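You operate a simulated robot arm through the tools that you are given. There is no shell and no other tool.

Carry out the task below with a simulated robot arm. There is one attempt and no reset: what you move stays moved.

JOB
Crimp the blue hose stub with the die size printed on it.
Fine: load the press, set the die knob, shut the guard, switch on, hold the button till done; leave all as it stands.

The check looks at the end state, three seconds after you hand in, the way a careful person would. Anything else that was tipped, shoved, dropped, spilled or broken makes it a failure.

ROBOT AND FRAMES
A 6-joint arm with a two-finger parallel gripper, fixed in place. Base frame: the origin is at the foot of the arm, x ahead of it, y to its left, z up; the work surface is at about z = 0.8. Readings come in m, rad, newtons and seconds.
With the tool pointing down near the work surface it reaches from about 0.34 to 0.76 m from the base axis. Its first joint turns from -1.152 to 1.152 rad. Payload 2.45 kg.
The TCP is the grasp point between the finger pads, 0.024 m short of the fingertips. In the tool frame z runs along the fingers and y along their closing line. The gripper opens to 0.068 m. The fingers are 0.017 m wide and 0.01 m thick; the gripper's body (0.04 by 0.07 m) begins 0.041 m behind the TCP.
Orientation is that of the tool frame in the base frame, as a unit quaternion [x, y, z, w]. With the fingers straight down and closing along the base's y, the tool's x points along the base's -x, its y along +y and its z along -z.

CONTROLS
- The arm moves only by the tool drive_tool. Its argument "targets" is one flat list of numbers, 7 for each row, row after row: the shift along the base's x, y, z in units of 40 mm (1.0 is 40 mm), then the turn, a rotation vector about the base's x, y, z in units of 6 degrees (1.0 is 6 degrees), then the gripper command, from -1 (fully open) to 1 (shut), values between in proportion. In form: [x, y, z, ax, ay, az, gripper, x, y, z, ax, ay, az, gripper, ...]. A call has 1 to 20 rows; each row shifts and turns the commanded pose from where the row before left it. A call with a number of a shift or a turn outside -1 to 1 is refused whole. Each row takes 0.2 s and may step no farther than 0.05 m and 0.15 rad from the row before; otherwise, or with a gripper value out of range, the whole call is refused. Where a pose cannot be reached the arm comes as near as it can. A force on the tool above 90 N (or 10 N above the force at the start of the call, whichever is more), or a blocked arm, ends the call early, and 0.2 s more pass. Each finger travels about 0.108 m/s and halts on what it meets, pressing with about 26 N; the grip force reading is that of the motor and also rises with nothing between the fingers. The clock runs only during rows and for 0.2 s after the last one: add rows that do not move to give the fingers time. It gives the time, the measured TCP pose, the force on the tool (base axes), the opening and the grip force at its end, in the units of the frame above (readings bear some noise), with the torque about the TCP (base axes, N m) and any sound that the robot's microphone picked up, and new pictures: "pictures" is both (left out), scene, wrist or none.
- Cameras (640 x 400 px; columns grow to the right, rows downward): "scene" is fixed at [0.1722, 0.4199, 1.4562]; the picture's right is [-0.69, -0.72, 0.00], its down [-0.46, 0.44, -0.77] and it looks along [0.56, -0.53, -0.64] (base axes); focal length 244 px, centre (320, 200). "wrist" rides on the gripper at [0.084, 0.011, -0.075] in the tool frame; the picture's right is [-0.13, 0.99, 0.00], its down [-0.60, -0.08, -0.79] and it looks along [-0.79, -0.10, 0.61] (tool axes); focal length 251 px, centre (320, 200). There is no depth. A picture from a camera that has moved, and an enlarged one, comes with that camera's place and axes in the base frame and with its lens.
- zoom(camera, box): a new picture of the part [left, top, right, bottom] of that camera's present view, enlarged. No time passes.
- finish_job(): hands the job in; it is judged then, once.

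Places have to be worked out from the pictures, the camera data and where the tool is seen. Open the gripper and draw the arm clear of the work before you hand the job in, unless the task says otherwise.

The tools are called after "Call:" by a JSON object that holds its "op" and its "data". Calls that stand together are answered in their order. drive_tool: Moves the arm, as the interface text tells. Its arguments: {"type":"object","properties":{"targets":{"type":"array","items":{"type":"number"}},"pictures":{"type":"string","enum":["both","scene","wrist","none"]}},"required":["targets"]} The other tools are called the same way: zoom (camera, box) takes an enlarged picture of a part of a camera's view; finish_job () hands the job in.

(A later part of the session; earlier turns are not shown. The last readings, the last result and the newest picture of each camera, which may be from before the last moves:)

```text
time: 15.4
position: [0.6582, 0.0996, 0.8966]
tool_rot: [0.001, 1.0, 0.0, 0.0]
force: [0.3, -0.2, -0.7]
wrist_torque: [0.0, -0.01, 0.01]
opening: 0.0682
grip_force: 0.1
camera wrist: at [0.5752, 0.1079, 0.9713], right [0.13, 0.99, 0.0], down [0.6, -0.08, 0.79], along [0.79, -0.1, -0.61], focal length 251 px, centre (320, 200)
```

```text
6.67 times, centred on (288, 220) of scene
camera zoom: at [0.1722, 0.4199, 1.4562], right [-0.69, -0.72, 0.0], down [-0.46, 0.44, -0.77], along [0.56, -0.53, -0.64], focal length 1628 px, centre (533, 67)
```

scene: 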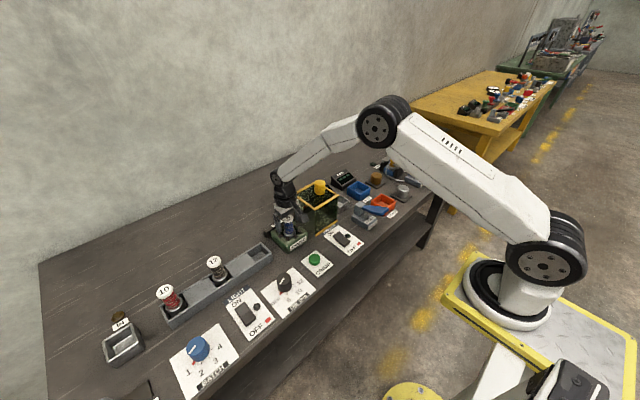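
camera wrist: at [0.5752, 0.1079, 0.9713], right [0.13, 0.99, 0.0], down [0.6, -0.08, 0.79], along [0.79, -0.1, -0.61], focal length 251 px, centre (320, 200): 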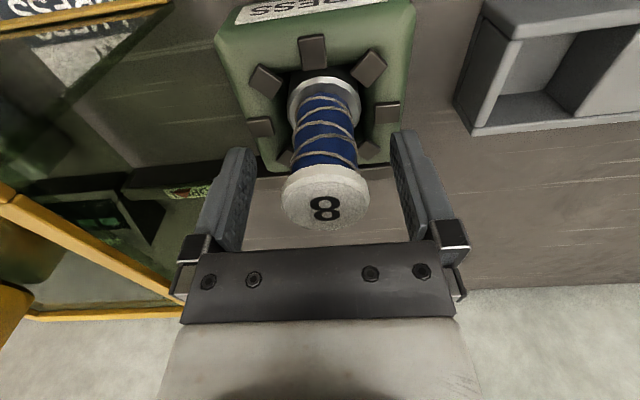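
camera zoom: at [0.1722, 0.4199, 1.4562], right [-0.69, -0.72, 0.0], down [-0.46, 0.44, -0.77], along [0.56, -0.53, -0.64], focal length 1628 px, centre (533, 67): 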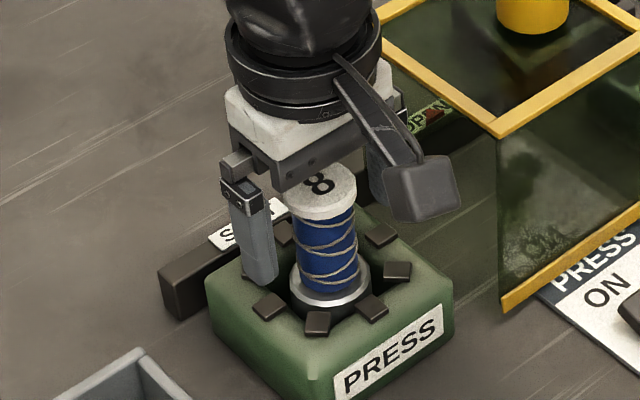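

The stub stands upright in the socket. I'll rise clear, then go above the die knob at (0.525, 0.225) and check.

Call:
{"op": "drive_tool", "data": {"targets": [0, 0, 0.5, 0, 0, 0, -1, 0, 0, 0.8, 0, 0, 0, -1, 0, 0, 0.9, 0, 0, 0, -1, 0, 0, 0.3, 0, 0, 0, -1, -0.66, 0.63, 0, 0, 0, 0, -1, -0.66, 0.63, 0, 0, 0, 0, -1, -0.66, 0.63, 0, 0, 0, 0, -1, -0.66, 0.63, 0, 0, 0, 0, -1, -0.66, 0.63, 0, 0, 0, 0, -1, 0, 0, -0.6, 0, 0, 0, -1, 0, 0, -0.6, 0, 0, 0, -1, 0, 0, 0, 0, 0, 0, -1]}}

Call:
{"op": "zoom", "data": {"camera": "wrist", "box": [220, 0, 420, 125]}}

Call:
{"op": "zoom", "data": {"camera": "scene", "box": [230, 220, 342, 290]}}

```text
time: 18.0
position: [0.5262, 0.2238, 0.9467]
tool_rot: [0.0, 1.0, 0.0, 0.0]
force: [-0.5, -0.7, -0.1]
wrist_torque: [0.0, 0.01, 0.02]
opening: 0.0677
grip_force: 0.0
camera wrist: at [0.4423, 0.2324, 1.0214], right [0.13, 0.99, 0.0], down [0.6, -0.08, 0.79], along [0.79, -0.1, -0.61], focal length 251 px, centre (320, 200)
```

scene: 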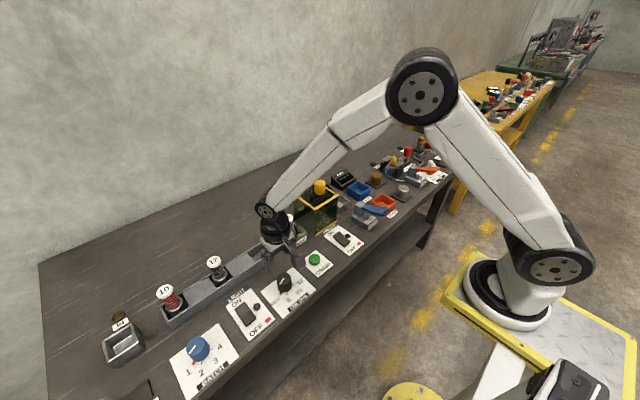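
wrist: 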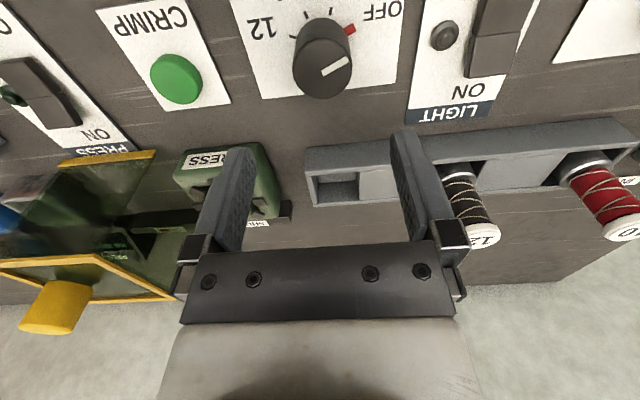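

```text
3.20 times, centred on (320, 62) of wrist
camera zoom: at [0.4423, 0.2324, 1.0214], right [0.13, 0.99, 0.0], down [0.6, -0.08, 0.79], along [0.79, -0.1, -0.61], focal length 805 px, centre (320, 640)
```

zoom: 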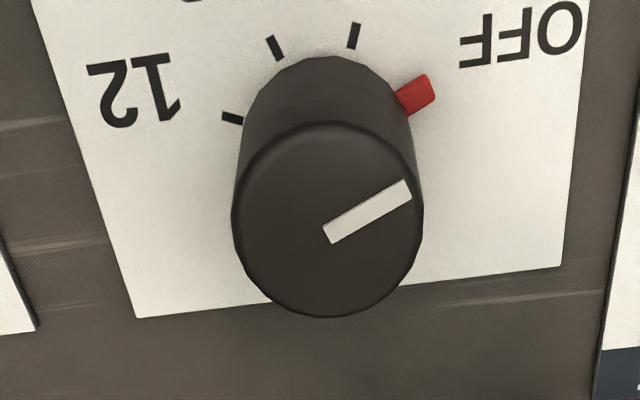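

```text
5.71 times, centred on (286, 255) of scene
camera zoom: at [0.1722, 0.4199, 1.4562], right [-0.69, -0.72, 0.0], down [-0.46, 0.44, -0.77], along [0.56, -0.53, -0.64], focal length 1395 px, centre (514, -114)
```

zoom: 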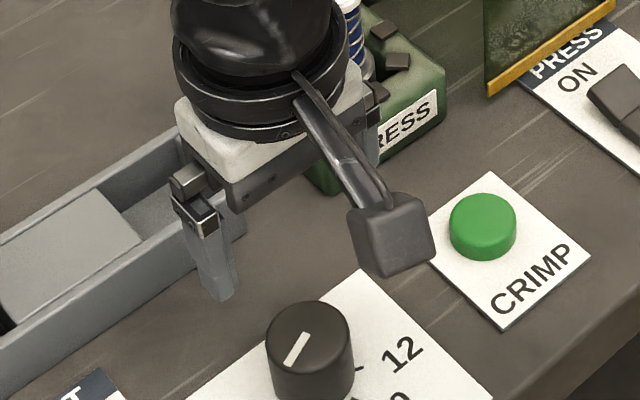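

The knob centre works out to (0.5253, 0.2245), with its top at z ≈ 0.842 and diameter about 41 mm. The TCP is within 1 mm of it, so I'll descend around it to z ≈ 0.834.

Call:
{"op": "drive_tool", "data": {"targets": [-0.02, 0.01, -0.7, 0, 0, 0, -1, 0, 0, -0.7, 0, 0, 0, -1, 0, 0, -0.7, 0, 0, 0, -1, 0, 0, -0.5, 0, 0, 0, -1, 0, 0, -0.2, 0, 0, 0, -1, 0, 0, 0, 0, 0, 0, -1]}}

Call:
{"op": "zoom", "data": {"camera": "wrist", "box": [200, 60, 440, 210]}}

```text
time: 19.4
position: [0.5272, 0.2249, 0.8342]
tool_rot: [0.0, 1.0, 0.0, 0.0]
force: [-0.8, 0.1, 0.0]
wrist_torque: [0.01, -0.01, -0.02]
opening: 0.068
grip_force: 0.1
camera wrist: at [0.4438, 0.2342, 0.9101], right [0.13, 0.99, 0.0], down [0.6, -0.08, 0.79], along [0.79, -0.1, -0.61], focal length 251 px, centre (320, 200)
```

scene: 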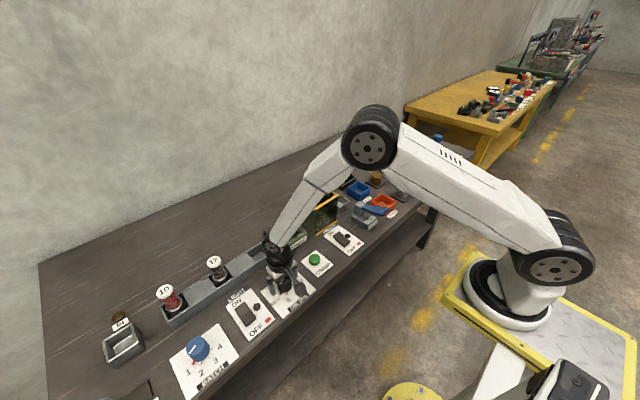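
wrist: 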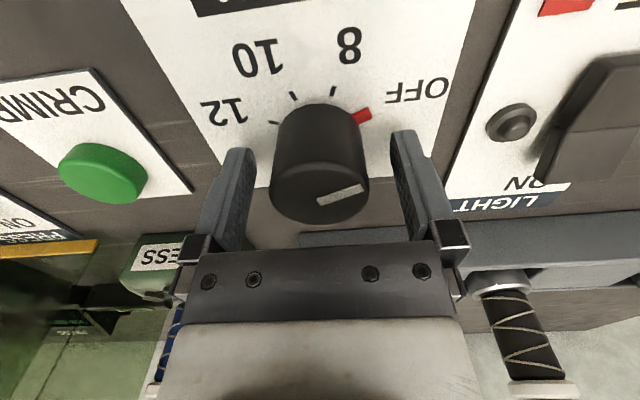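

```text
2.67 times, centred on (320, 135) of wrist
camera zoom: at [0.4438, 0.2342, 0.9101], right [0.13, 0.99, 0.0], down [0.6, -0.08, 0.79], along [0.79, -0.1, -0.61], focal length 670 px, centre (320, 373)
```

zoom: 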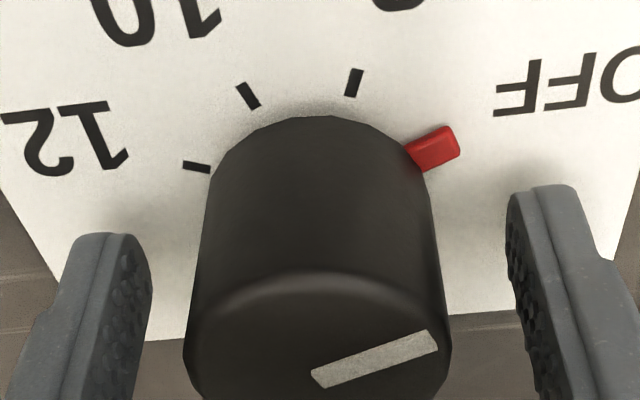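

The fingers straddle the knob, which sits about 2 mm toward -x and 1 mm toward -y of the TCP. I'll centre on it and close.

Call:
{"op": "drive_tool", "data": {"targets": [-0.045, -0.03, 0, 0, 0, 0, -1, 0, 0, 0, 0, 0, 0, -1, 0, 0, 0, 0, 0, 0, 1, 0, 0, 0, 0, 0, 0, 1, 0, 0, 0, 0, 0, 0, 1], "pictures": "wrist"}}

```text
time: 20.6
position: [0.5251, 0.2255, 0.8362]
tool_rot: [0.0, 1.0, -0.001, 0.001]
force: [-0.7, 15.6, -5.7]
wrist_torque: [-0.47, -0.22, 0.06]
opening: 0.0417
grip_force: 45.1
camera wrist: at [0.4418, 0.234, 0.9106], right [0.13, 0.99, 0.0], down [0.6, -0.08, 0.79], along [0.79, -0.1, -0.61], focal length 251 px, centre (320, 200)
```

wrist: 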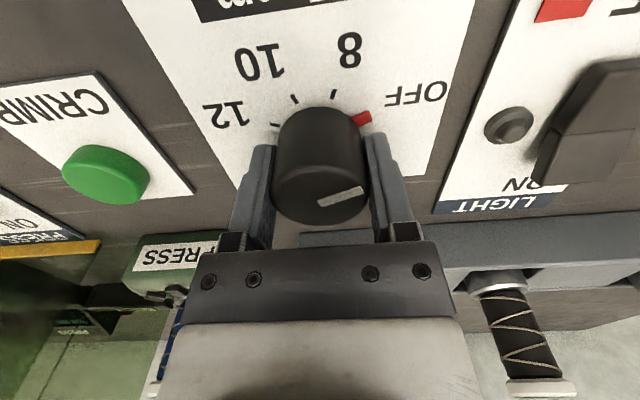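

The fingers are on the knob (41.7 mm) with a 15 N sideways pull toward +y. I'll shift the command about 2 mm that way to relieve it.

Call:
{"op": "drive_tool", "data": {"targets": [0, 0.05, 0, 0, 0, 0, 1, 0, 0, 0, 0, 0, 0, 1], "pictures": "none"}}

```text
time: 21.2
position: [0.5251, 0.225, 0.8357]
tool_rot: [0.0, 1.0, 0.001, 0.0]
force: [-0.1, -3.5, -3.9]
wrist_torque: [0.97, -1.36, 0.17]
opening: 0.0414
grip_force: 44.9
```

The sideways force is down to about 3 N. I'll turn +45° about z (OFF toward 8) while holding the knob.

Call:
{"op": "drive_tool", "data": {"targets": [0, 0, 0, 0, 0, 0.75, 1, 0, 0, 0, 0, 0, 0.75, 1, 0, 0, 0, 0, 0, 0.75, 1, 0, 0, 0, 0, 0, 0.75, 1, 0, 0, 0, 0, 0, 0.75, 1, 0, 0, 0, 0, 0, 0.75, 1, 0, 0, 0, 0, 0, 0.75, 1, 0, 0, 0, 0, 0, 0.75, 1, 0, 0, 0, 0, 0, 0.75, 1, 0, 0, 0, 0, 0, 0.75, 1, 0, 0, 0, 0, 0, 0, 1, 0, 0, 0, 0, 0, 0, 1]}}

Call:
{"op": "zoom", "data": {"camera": "wrist", "box": [200, 60, 440, 210]}}

Call:
{"op": "zoom", "data": {"camera": "scene", "box": [240, 245, 336, 305]}}

```text
time: 23.8
position: [0.5255, 0.2252, 0.8355]
tool_rot: [-0.383, 0.924, 0.0, 0.001]
force: [12.3, -20.6, -4.1]
wrist_torque: [-1.17, -0.17, 0.02]
opening: 0.0416
grip_force: 44.7
camera wrist: at [0.4585, 0.172, 0.9108], right [-0.61, 0.79, 0.0], down [0.48, 0.37, 0.79], along [0.63, 0.48, -0.61], focal length 251 px, centre (320, 200)
```

scene: 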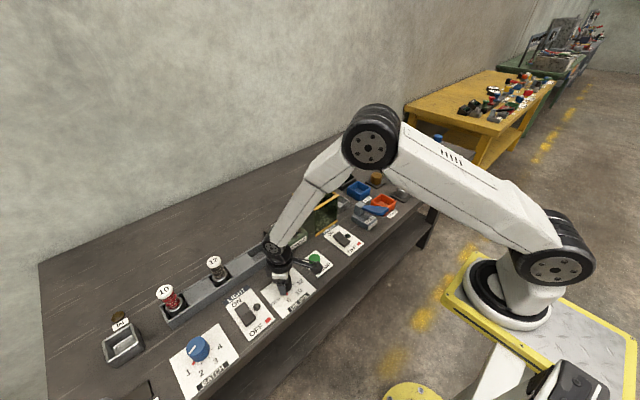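
wrist: 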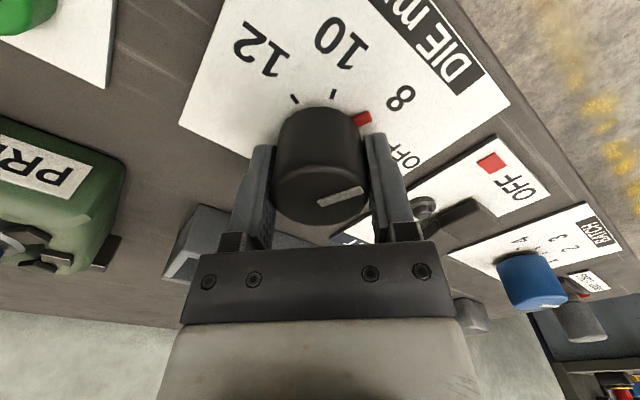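

```text
2.67 times, centred on (320, 135) of wrist
camera zoom: at [0.4585, 0.172, 0.9108], right [-0.61, 0.79, 0.0], down [0.48, 0.37, 0.79], along [0.63, 0.48, -0.61], focal length 670 px, centre (320, 373)
```

zoom: 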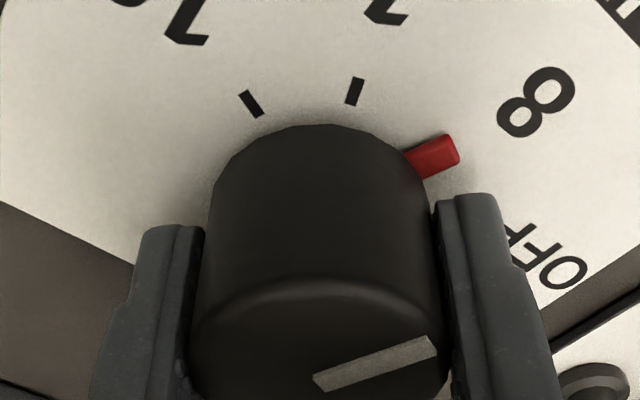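

```text
6.67 times, centred on (288, 275) of scene
camera zoom: at [0.1726, 0.4195, 1.4562], right [-0.69, -0.72, 0.0], down [-0.46, 0.44, -0.77], along [0.56, -0.53, -0.64], focal length 1628 px, centre (533, -300)
```

zoom: 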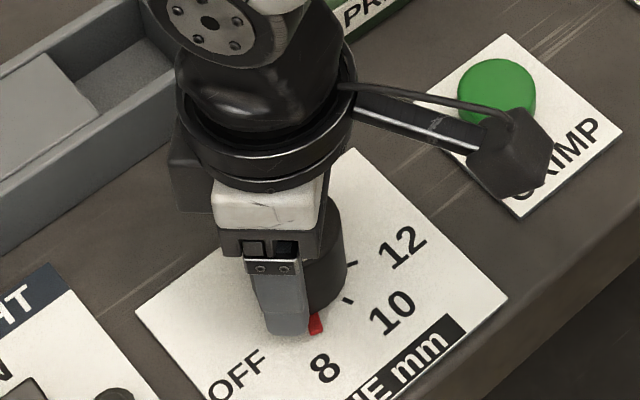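

The red pointer turned with the knob and now sits at 8. I'll relieve the side load, open, rise clear, and then verify the setting.

Call:
{"op": "drive_tool", "data": {"targets": [0.03, -0.05, 0, 0, 0, 0, 1, 0, 0, 0, 0, 0, 0, 1, 0, 0, 0, 0, 0, 0, 0.2, 0, 0, 0, 0, 0, 0, -1, 0, 0, 0, 0, 0, 0, -1, 0, 0, 0.5, 0, 0, 0, -1, 0, 0, 0.8, 0, 0, 0, -1, 0, 0, 0.9, 0, 0, 0, -1, 0, 0, 0.8, 0, 0, 0, -1, 0, 0, 0, 0, 0, 0, -1]}}

Call:
{"op": "zoom", "data": {"camera": "wrist", "box": [220, 0, 460, 150]}}

Call:
{"op": "zoom", "data": {"camera": "scene", "box": [240, 245, 336, 305]}}

```text
time: 26.0
position: [0.5249, 0.2235, 0.9545]
tool_rot: [-0.383, 0.924, 0.001, 0.001]
force: [-0.2, 0.4, -0.2]
wrist_torque: [0.02, 0.01, 0.05]
opening: 0.068
grip_force: 0.0
camera wrist: at [0.4587, 0.1701, 1.0301], right [-0.61, 0.79, 0.0], down [0.48, 0.37, 0.79], along [0.63, 0.48, -0.61], focal length 251 px, centre (320, 200)
```

scene: 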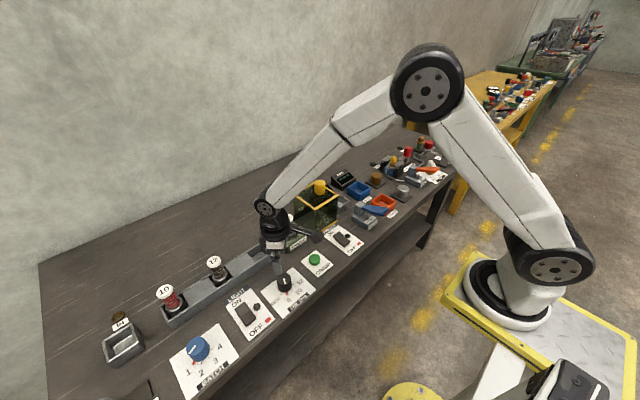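
wrist: 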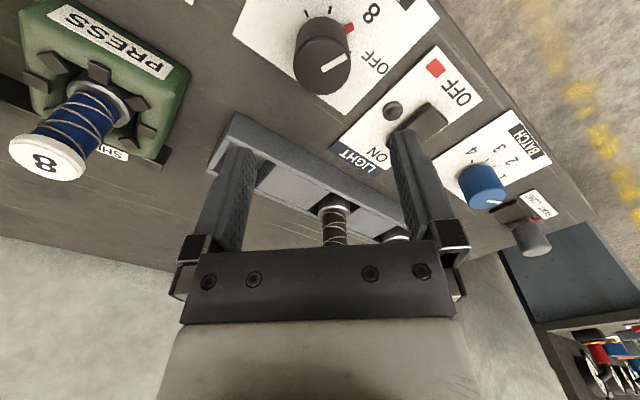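

```text
2.67 times, centred on (340, 75) of wrist
camera zoom: at [0.4587, 0.1701, 1.0301], right [-0.61, 0.79, 0.0], down [0.48, 0.37, 0.79], along [0.63, 0.48, -0.61], focal length 670 px, centre (267, 533)
```

zoom: 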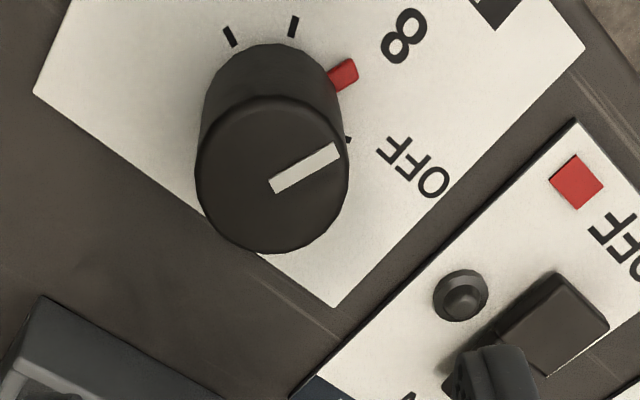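

```text
6.67 times, centred on (288, 275) of scene
camera zoom: at [0.1722, 0.4199, 1.4562], right [-0.69, -0.72, 0.0], down [-0.46, 0.44, -0.77], along [0.56, -0.53, -0.64], focal length 1628 px, centre (533, -300)
```

zoom: 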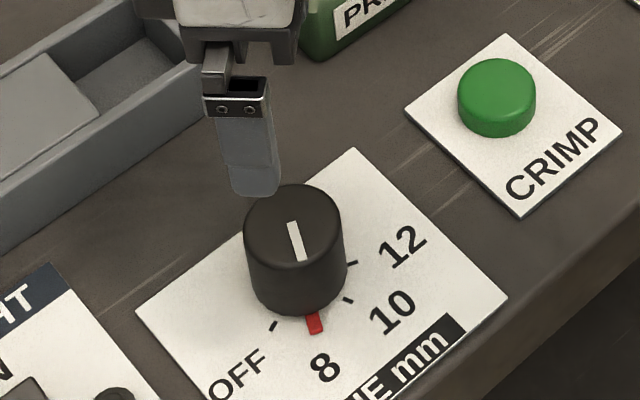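

The knob is confirmed at 8. Next is the guard: I'll go back to the straight orientation and move above its yellow knob, about (0.664, -0.049), for a closer look.

Call:
{"op": "drive_tool", "data": {"targets": [0, 0, 0.8, 0, 0, -0.75, -1, 0, 0, 0.8, 0, 0, -0.75, -1, 0.35, -0.68, 0.8, 0, 0, -0.75, -1, 0.35, -0.68, 0.74, 0, 0, -0.75, -1, 0.35, -0.68, 0, 0, 0, -0.75, -1, 0.35, -0.68, 0, 0, 0, -0.75, -1, 0.35, -0.68, 0, 0, 0, -0.75, -1, 0.35, -0.68, 0, 0, 0, -0.75, -1, 0.35, -0.68, 0, 0, 0, -0.75, -1, 0.35, -0.68, 0, 0, 0, -0.75, -1, 0.35, -0.68, 0, 0, 0, 0, -1, 0.33, -0.69, 0, 0, 0, 0, -1, 0, 0, 0, 0, 0, 0, -1]}}

Call:
{"op": "zoom", "data": {"camera": "wrist", "box": [200, 0, 440, 150]}}

Call:
{"op": "zoom", "data": {"camera": "scene", "box": [240, 170, 368, 250]}}

```text
time: 28.8
position: [0.6647, -0.0465, 1.083]
tool_rot: [-0.001, 1.0, 0.0, 0.0]
force: [-1.0, 0.1, -0.1]
wrist_torque: [0.02, 0.02, -0.01]
opening: 0.0679
grip_force: 0.0
camera wrist: at [0.5807, -0.0383, 1.1577], right [0.13, 0.99, 0.0], down [0.6, -0.08, 0.79], along [0.79, -0.1, -0.61], focal length 251 px, centre (320, 200)
```

scene: 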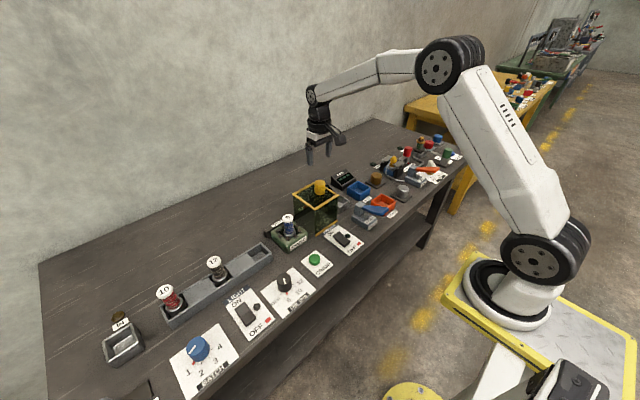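
wrist: 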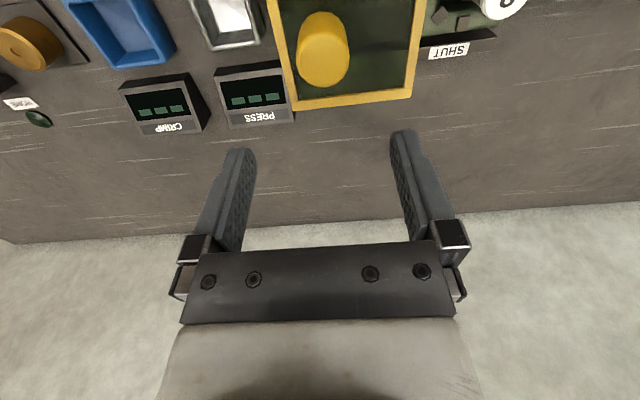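

```text
2.67 times, centred on (320, 75) of wrist
camera zoom: at [0.5807, -0.0383, 1.1577], right [0.13, 0.99, 0.0], down [0.6, -0.08, 0.79], along [0.79, -0.1, -0.61], focal length 670 px, centre (320, 533)
```

zoom: 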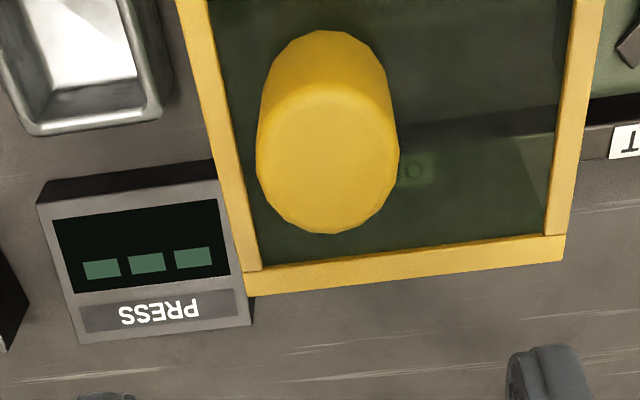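

```text
5.00 times, centred on (304, 210) of scene
camera zoom: at [0.1722, 0.4199, 1.4562], right [-0.69, -0.72, 0.0], down [-0.46, 0.44, -0.77], along [0.56, -0.53, -0.64], focal length 1221 px, centre (400, 150)
```

zoom: 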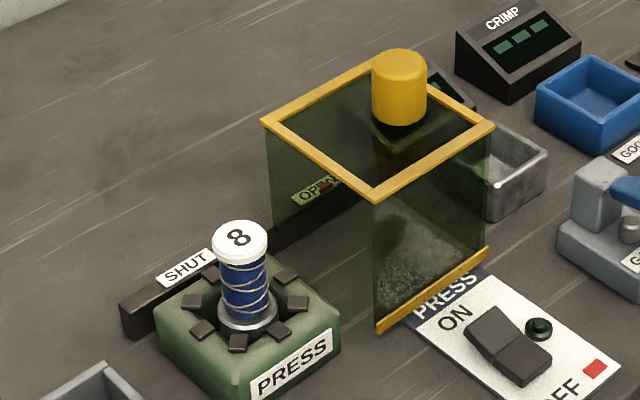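

The guard knob is at (0.6616, -0.046), 38 mm across with its top at z ≈ 0.971, and the guard frame top is at about 0.93. I'll descend around the knob to TCP z ≈ 0.962, keeping the fingertips above the frame.

Call:
{"op": "drive_tool", "data": {"targets": [-0.07, 0, -0.7, 0, 0, 0, -1, 0, 0, -0.7, 0, 0, 0, -1, 0, 0, -0.7, 0, 0, 0, -1, 0, 0, -0.7, 0, 0, 0, -1, 0, 0, -0.22, 0, 0, 0, -1, 0, 0, 0, 0, 0, 0, -1]}}

Call:
{"op": "zoom", "data": {"camera": "scene", "box": [272, 150, 368, 210]}}

```text
time: 30.2
position: [0.6625, -0.0476, 0.9613]
tool_rot: [0.0, 1.0, 0.0, 0.0]
force: [0.0, 0.7, 0.5]
wrist_torque: [0.0, -0.01, 0.02]
opening: 0.0678
grip_force: 0.0
camera wrist: at [0.5788, -0.039, 1.0358], right [0.13, 0.99, 0.0], down [0.6, -0.08, 0.79], along [0.79, -0.1, -0.61], focal length 251 px, centre (320, 200)
```

scene: 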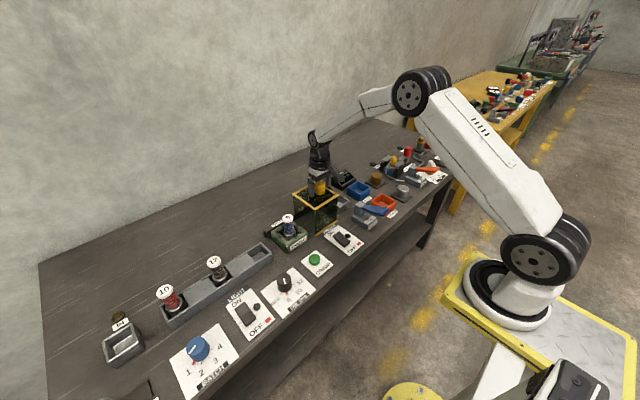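
wrist: 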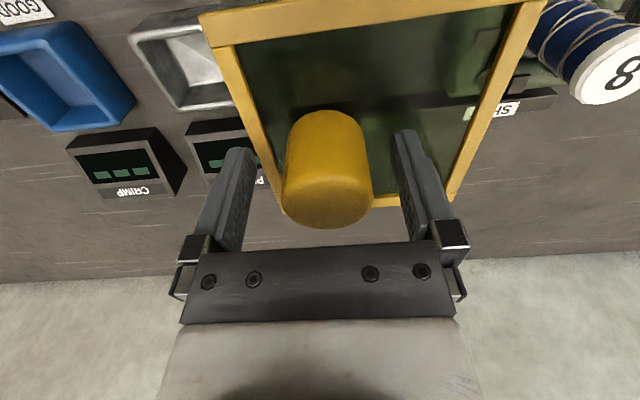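

```text
6.67 times, centred on (320, 180) of scene
camera zoom: at [0.1722, 0.4199, 1.4562], right [-0.69, -0.72, 0.0], down [-0.46, 0.44, -0.77], along [0.56, -0.53, -0.64], focal length 1628 px, centre (320, 333)
```

zoom: 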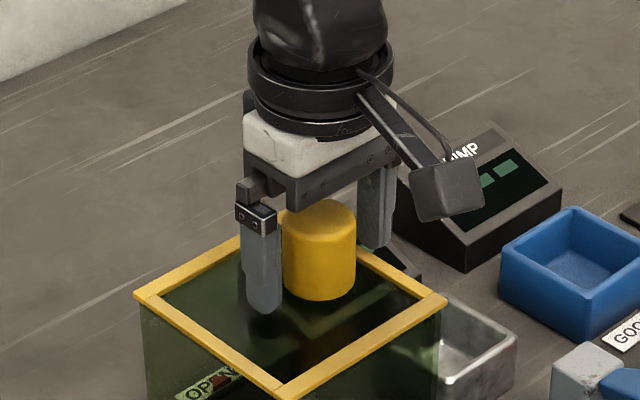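

The fingers are on either side of the guard knob and clear of the frame, so I'll close on it.

Call:
{"op": "drive_tool", "data": {"targets": [0, 0.03, 0, 0, 0, 0, -1, 0, 0, 0, 0, 0, 0, 1, 0, 0, 0, 0, 0, 0, 1, 0, 0, 0, 0, 0, 0, 1], "pictures": "none"}}

```text
time: 31.2
position: [0.6627, -0.0451, 0.96]
tool_rot: [-0.002, 1.0, 0.001, 0.001]
force: [-0.4, 18.4, 0.7]
wrist_torque: [-0.65, -0.22, -0.01]
opening: 0.0377
grip_force: 45.0
```

Gripped at 37.7 mm. I'll slide the guard +y about 40 mm first and check how it moves.

Call:
{"op": "drive_tool", "data": {"targets": [0, 0.25, 0, 0, 0, 0, 1, 0, 0.25, 0, 0, 0, 0, 1, 0, 0.25, 0, 0, 0, 0, 1, 0, 0.25, 0, 0, 0, 0, 1, 0, 0, 0, 0, 0, 0, 1]}}

Call:
{"op": "zoom", "data": {"camera": "scene", "box": [240, 170, 368, 250]}}

```text
time: 32.4
position: [0.6626, -0.0057, 0.9609]
tool_rot: [0.0, 1.0, -0.001, 0.0]
force: [-1.4, -0.4, -5.2]
wrist_torque: [0.32, -0.49, -0.36]
opening: 0.0375
grip_force: 45.2
camera wrist: at [0.5786, 0.0026, 1.0355], right [0.13, 0.99, 0.0], down [0.6, -0.08, 0.79], along [0.79, -0.1, -0.61], focal length 251 px, centre (320, 200)
```

scene: 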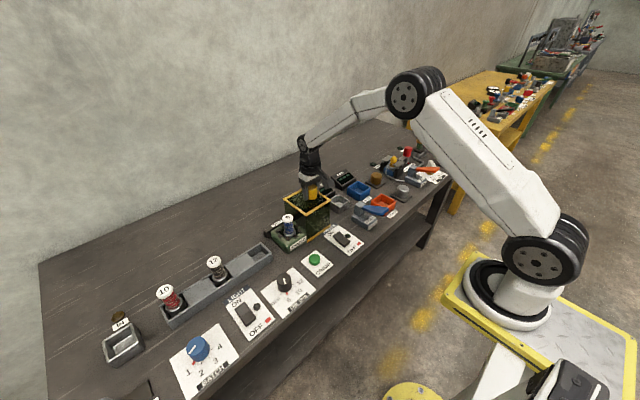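
wrist: 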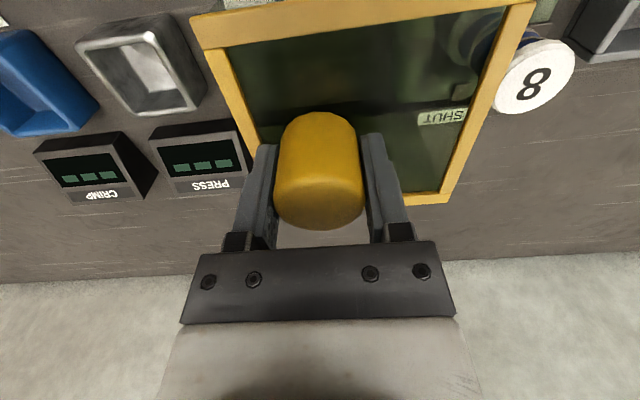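

```text
5.00 times, centred on (304, 210) of scene
camera zoom: at [0.1722, 0.4199, 1.4562], right [-0.69, -0.72, 0.0], down [-0.46, 0.44, -0.77], along [0.56, -0.53, -0.64], focal length 1221 px, centre (400, 150)
```

zoom: 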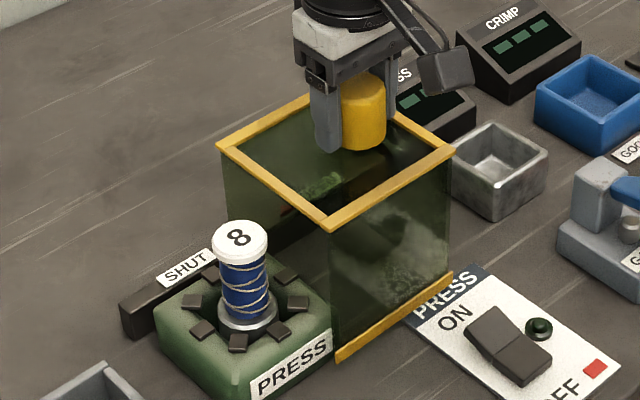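

The guard slides freely and its open side is passing over the press body. I'll continue 30 mm and watch the clearance over the stub cap.

Call:
{"op": "drive_tool", "data": {"targets": [0, 0.15, 0, 0, 0, 0, 1, 0, 0.15, 0, 0, 0, 0, 1, 0, 0.15, 0, 0, 0, 0, 1, 0, 0.15, 0, 0, 0, 0, 1, 0, 0.15, 0, 0, 0, 0, 1, 0, 0, 0, 0, 0, 0, 1]}}

Call:
{"op": "zoom", "data": {"camera": "scene", "box": [240, 170, 368, 250]}}

```text
time: 33.8
position: [0.6619, 0.0234, 0.9614]
tool_rot: [0.0, 1.0, -0.001, -0.001]
force: [-8.8, 0.3, 1.5]
wrist_torque: [0.33, -0.38, -0.05]
opening: 0.0376
grip_force: 45.2
camera wrist: at [0.5786, 0.0324, 1.0356], right [0.13, 0.99, 0.0], down [0.6, -0.08, 0.79], along [0.79, -0.1, -0.61], focal length 251 px, centre (320, 200)
```

scene: 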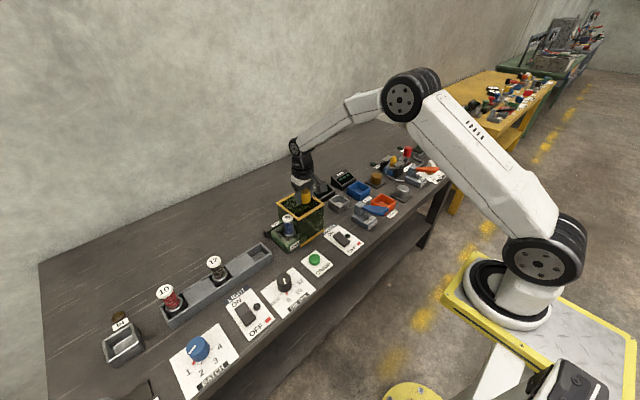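
wrist: 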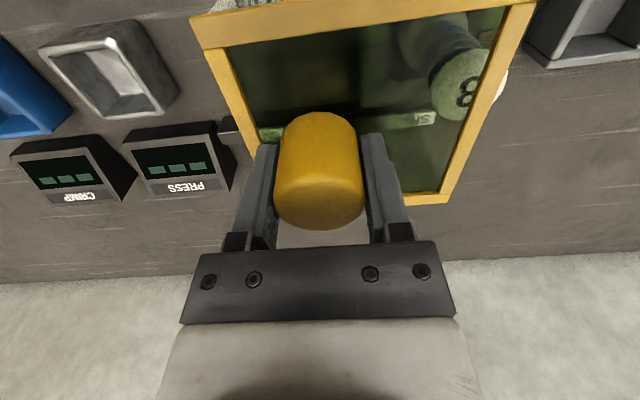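

```text
5.00 times, centred on (304, 210) of scene
camera zoom: at [0.1719, 0.4199, 1.4562], right [-0.69, -0.72, 0.0], down [-0.46, 0.44, -0.77], along [0.56, -0.53, -0.64], focal length 1221 px, centre (400, 150)
```

zoom: 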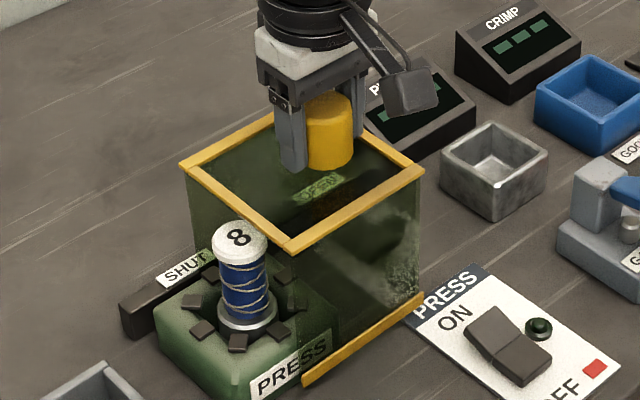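

The cap is passing under the frame without contact. I'll go another 40 mm.

Call:
{"op": "drive_tool", "data": {"targets": [0, 0.17, 0, 0, 0, 0, 1, 0, 0.17, 0, 0, 0, 0, 1, 0, 0.17, 0, 0, 0, 0, 1, 0, 0.17, 0, 0, 0, 0, 1, 0, 0.17, 0, 0, 0, 0, 1, 0, 0.15, 0, 0, 0, 0, 1, 0, 0, 0, 0, 0, 0, 1]}}

Call:
{"op": "zoom", "data": {"camera": "scene", "box": [240, 170, 368, 250]}}

```text
time: 35.4
position: [0.6619, 0.0615, 0.9597]
tool_rot: [0.0, 1.0, -0.001, 0.001]
force: [-1.0, 0.2, 4.3]
wrist_torque: [-0.23, 0.64, -0.13]
opening: 0.0376
grip_force: 45.0
camera wrist: at [0.5785, 0.0719, 1.0354], right [0.13, 0.99, 0.0], down [0.6, -0.08, 0.79], along [0.79, -0.1, -0.61], focal length 251 px, centre (320, 200)
```

scene: 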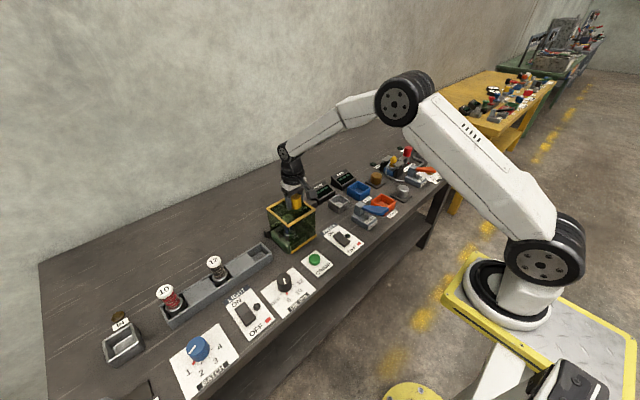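
wrist: 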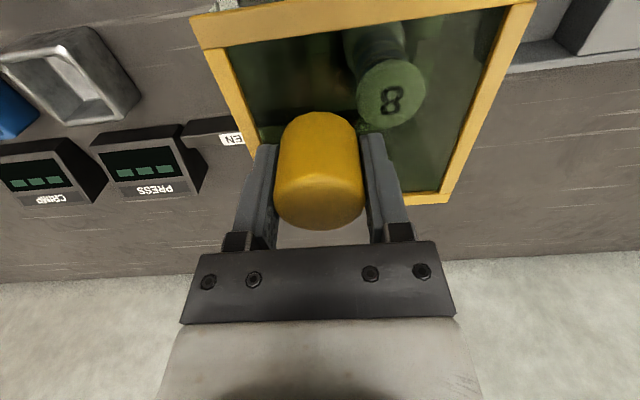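

```text
5.00 times, centred on (304, 210) of scene
camera zoom: at [0.1721, 0.4199, 1.4562], right [-0.69, -0.72, 0.0], down [-0.46, 0.44, -0.77], along [0.56, -0.53, -0.64], focal length 1221 px, centre (400, 150)
```

zoom: 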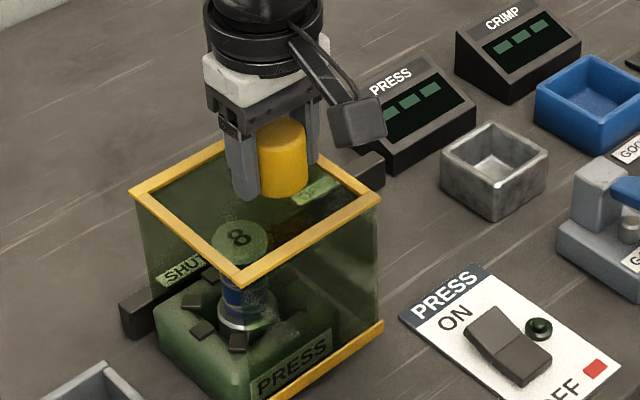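

The stub is fully under the guard and the rail's SHUT end is close. I'll creep on toward the end stop.

Call:
{"op": "drive_tool", "data": {"targets": [0, 0.1, 0, 0, 0, 0, 1, 0, 0.1, 0, 0, 0, 0, 1, 0, 0.1, 0, 0, 0, 0, 1, 0, 0, 0, 0, 0, 0, 1]}}

Call:
{"op": "zoom", "data": {"camera": "scene", "box": [240, 170, 368, 250]}}

```text
time: 36.4
position: [0.6637, 0.0761, 0.9603]
tool_rot: [-0.001, 1.0, 0.001, 0.001]
force: [-2.1, 1.2, 3.9]
wrist_torque: [-0.46, -0.6, -0.12]
opening: 0.0377
grip_force: 44.7
camera wrist: at [0.5785, 0.0848, 1.0354], right [0.13, 0.99, 0.0], down [0.6, -0.08, 0.79], along [0.79, -0.1, -0.61], focal length 251 px, centre (320, 200)
```

scene: 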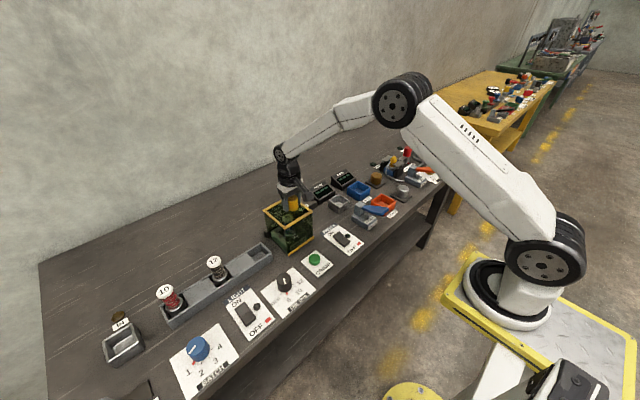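
wrist: 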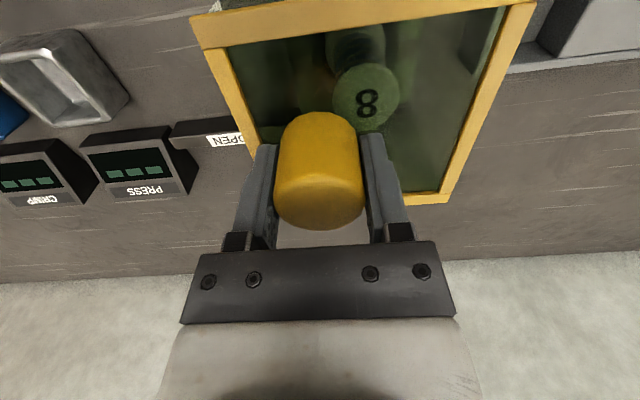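

```text
5.00 times, centred on (304, 210) of scene
camera zoom: at [0.172, 0.42, 1.4562], right [-0.69, -0.72, 0.0], down [-0.46, 0.44, -0.77], along [0.56, -0.53, -0.64], focal length 1221 px, centre (400, 150)
```

zoom: 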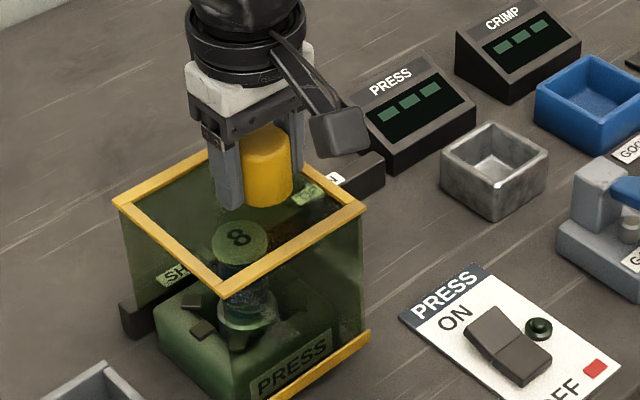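

No stop felt yet, so I'll creep further in 3 mm steps, watching the y force.

Call:
{"op": "drive_tool", "data": {"targets": [0, 0.075, 0, 0, 0, 0, 1, 0, 0.075, 0, 0, 0, 0, 1, 0, 0, 0, 0, 0, 0, 1], "pictures": "none"}}

```text
time: 37.2
position: [0.6619, 0.0799, 0.962]
tool_rot: [0.0, 1.0, 0.0, 0.0]
force: [2.1, -5.7, -7.9]
wrist_torque: [0.85, -1.23, 0.17]
opening: 0.038
grip_force: 44.4
```

A slight resistance is showing. I'll push another 4 mm to confirm the stop.

Call:
{"op": "drive_tool", "data": {"targets": [0, 0.05, 0, 0, 0, 0, 1, 0, 0.05, 0, 0, 0, 0, 1, 0, 0, 0, 0, 0, 0, 1]}}

Call:
{"op": "zoom", "data": {"camera": "scene", "box": [240, 170, 368, 250]}}

```text
time: 38.0
position: [0.6624, 0.0806, 0.9596]
tool_rot: [0.003, 1.0, -0.002, -0.002]
force: [-6.3, -35.3, -1.0]
wrist_torque: [0.79, -0.7, 0.02]
opening: 0.0379
grip_force: 45.6
camera wrist: at [0.5789, 0.0899, 1.0357], right [0.13, 0.99, 0.0], down [0.61, -0.08, 0.79], along [0.78, -0.11, -0.61], focal length 251 px, centre (320, 200)
```

scene: 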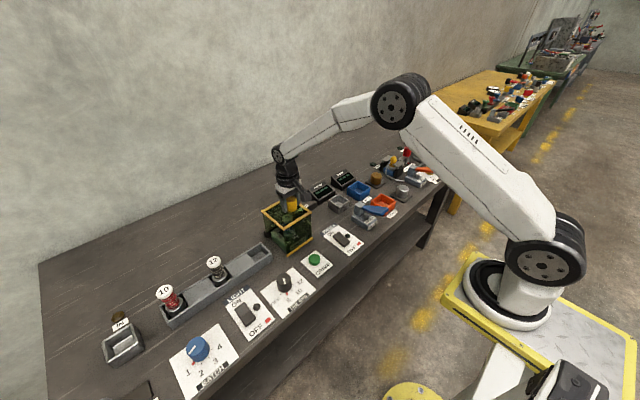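
wrist: 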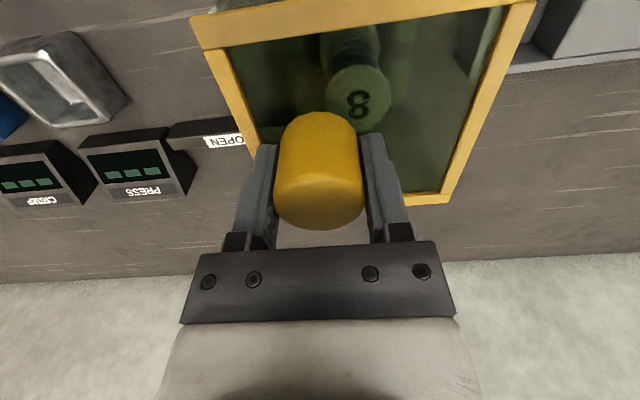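

```text
5.00 times, centred on (304, 210) of scene
camera zoom: at [0.1721, 0.4189, 1.4565], right [-0.69, -0.72, 0.0], down [-0.46, 0.44, -0.77], along [0.56, -0.53, -0.64], focal length 1221 px, centre (400, 150)
```

zoom: 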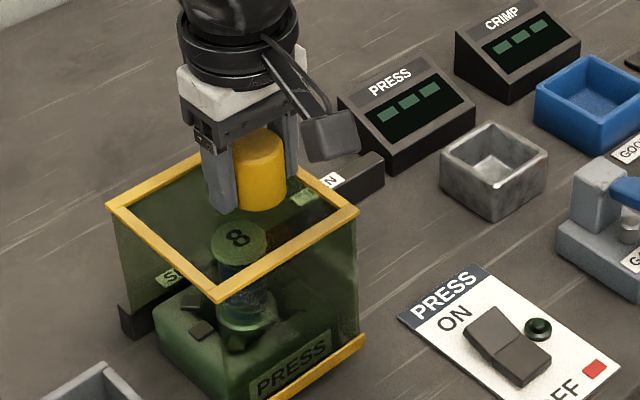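

The guard is against its stop at the SHUT end (35 N at y ≈ 0.081). I'll relax the push without dragging it back, then open and rise.

Call:
{"op": "drive_tool", "data": {"targets": [0, -0.08, 0, 0, 0, 0, 1, 0, 0, 0, 0, 0, 0, 1], "pictures": "none"}}

```text
time: 38.6
position: [0.6619, 0.0797, 0.9615]
tool_rot: [0.001, 1.0, 0.0, -0.001]
force: [2.3, -24.9, -3.0]
wrist_torque: [0.68, 1.37, 0.05]
opening: 0.0377
grip_force: 45.0
```

It's still pressing gently into the stop, which is fine. I'll open and lift away.

Call:
{"op": "drive_tool", "data": {"targets": [0, 0, 0, 0, 0, 0, 0.2, 0, 0, 0, 0, 0, 0, -1, 0, 0, 0, 0, 0, 0, -1, 0, 0, 0.6, 0, 0, 0, -1, 0, 0, 0.8, 0, 0, 0, -1, 0, 0, 0.6, 0, 0, 0, -1, 0, 0, 0, 0, 0, 0, -1]}}

Call:
{"op": "zoom", "data": {"camera": "scene", "box": [240, 170, 368, 250]}}

Call:
{"op": "zoom", "data": {"camera": "scene", "box": [310, 220, 374, 260]}}

```text
time: 40.2
position: [0.6608, 0.0818, 1.0419]
tool_rot: [0.0, 1.0, 0.0, 0.0]
force: [-0.6, -0.3, 0.1]
wrist_torque: [0.01, 0.01, 0.02]
opening: 0.0683
grip_force: 0.0
camera wrist: at [0.578, 0.0913, 1.116], right [0.13, 0.99, 0.0], down [0.6, -0.08, 0.79], along [0.79, -0.1, -0.61], focal length 251 px, centre (320, 200)
```

scene: 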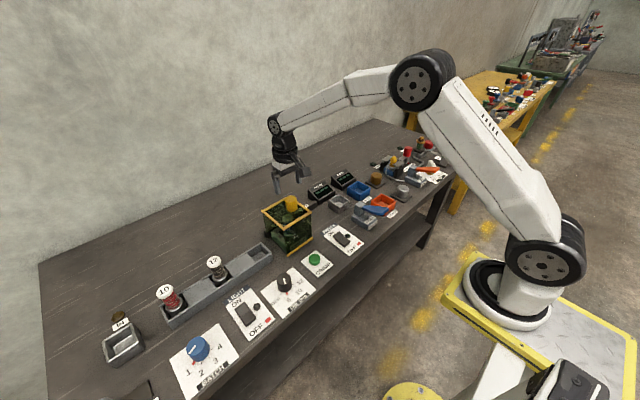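
wrist: 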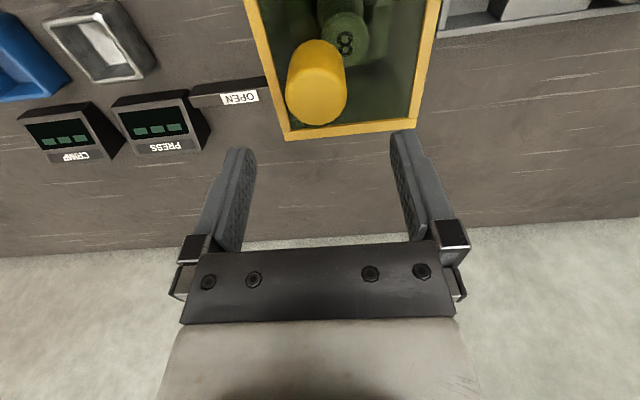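

```text
5.00 times, centred on (304, 210) of scene
camera zoom: at [0.1722, 0.4199, 1.4562], right [-0.69, -0.72, 0.0], down [-0.46, 0.44, -0.77], along [0.56, -0.53, -0.64], focal length 1221 px, centre (400, 150)
```

zoom: 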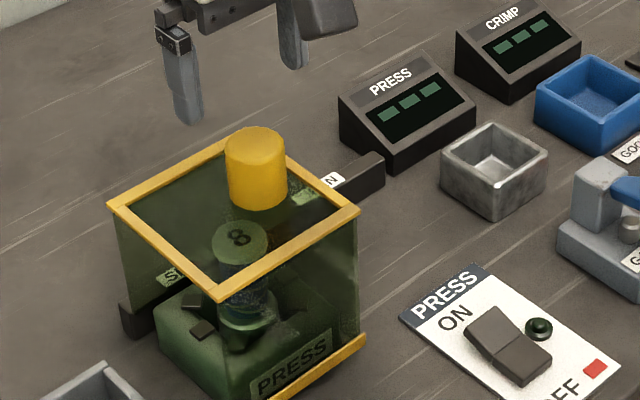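

```text
10.00 times, centred on (342, 240) of scene
camera zoom: at [0.1722, 0.4199, 1.4562], right [-0.69, -0.72, 0.0], down [-0.46, 0.44, -0.77], along [0.56, -0.53, -0.64], focal length 2442 px, centre (100, -200)
```

zoom: 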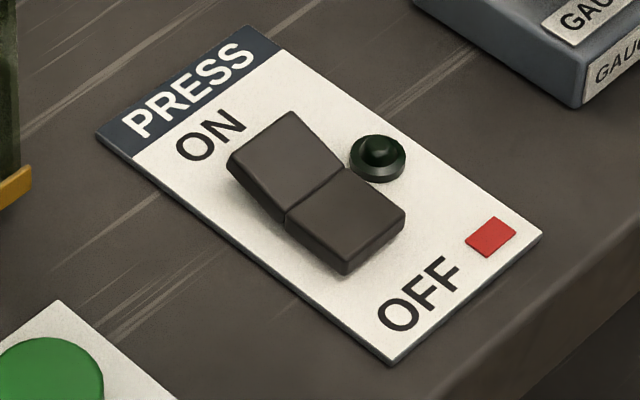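

The guard is shut with the stub upright inside. Next is the press switch: the ON half of the rocker is raised at about (0.547, -0.024). I'll close the fingers and move above it.

Call:
{"op": "drive_tool", "data": {"targets": [-0.57, -0.53, 0, 0, 0, 0, 1, -0.57, -0.53, 0, 0, 0, 0, 1, -0.57, -0.53, 0, 0, 0, 0, 1, -0.57, -0.53, 0, 0, 0, 0, 1, -0.57, -0.53, 0, 0, 0, 0, 1, 0, 0, -0.7, 0, 0, 0, 1, 0, 0, -0.7, 0, 0, 0, 1, 0, 0, -0.7, 0, 0, 0, 1, 0, 0, -0.5, 0, 0, 0, 1, 0, 0, 0, 0, 0, 0, 1]}}

Call:
{"op": "zoom", "data": {"camera": "wrist", "box": [200, 0, 440, 150]}}

Call:
{"op": "zoom", "data": {"camera": "scene", "box": [290, 200, 386, 260]}}

```text
time: 42.4
position: [0.5493, -0.0263, 0.9359]
tool_rot: [0.0, 1.0, 0.0, 0.0]
force: [-1.0, -0.3, -0.1]
wrist_torque: [-0.01, 0.04, 0.0]
opening: 0.0
grip_force: 23.2
camera wrist: at [0.465, -0.0164, 1.0113], right [0.13, 0.99, 0.0], down [0.6, -0.08, 0.79], along [0.79, -0.1, -0.61], focal length 251 px, centre (320, 200)
```

scene: 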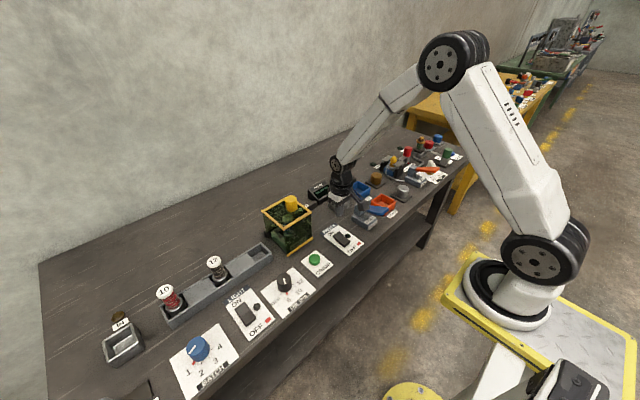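
wrist: 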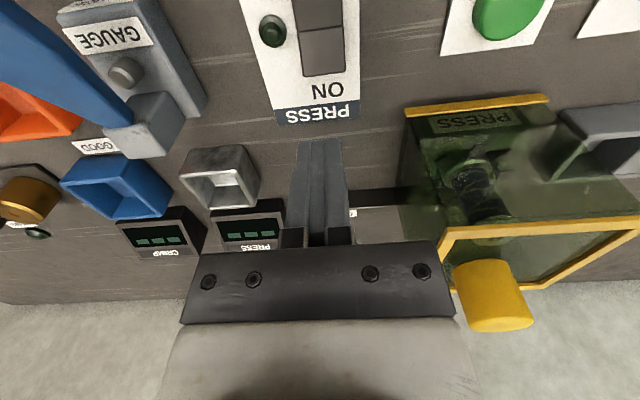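

```text
2.67 times, centred on (320, 75) of wrist
camera zoom: at [0.465, -0.0164, 1.0113], right [0.13, 0.99, 0.0], down [0.6, -0.08, 0.79], along [0.79, -0.1, -0.61], focal length 670 px, centre (320, 533)
```

zoom: 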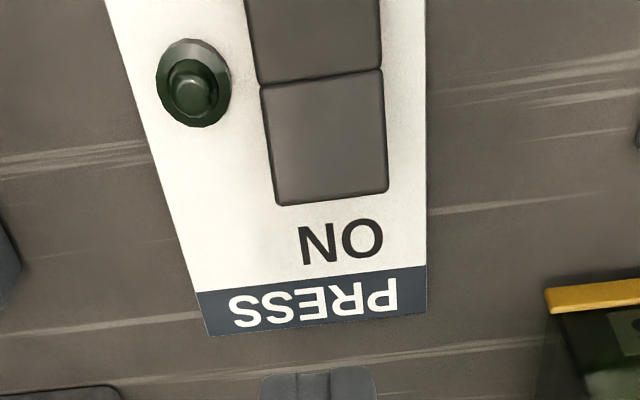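

```text
6.67 times, centred on (338, 230) of scene
camera zoom: at [0.1722, 0.4199, 1.4562], right [-0.69, -0.72, 0.0], down [-0.46, 0.44, -0.77], along [0.56, -0.53, -0.64], focal length 1628 px, centre (200, 0)
```

zoom: 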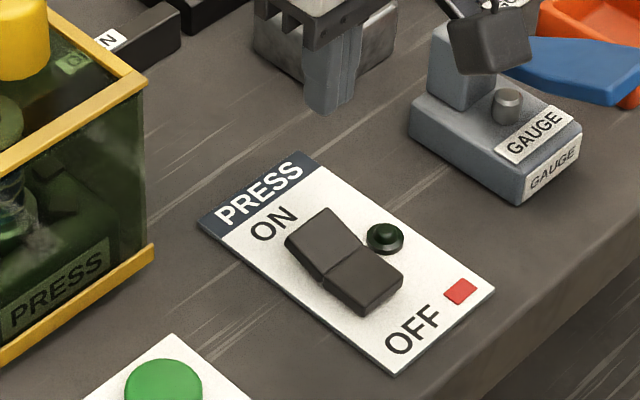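

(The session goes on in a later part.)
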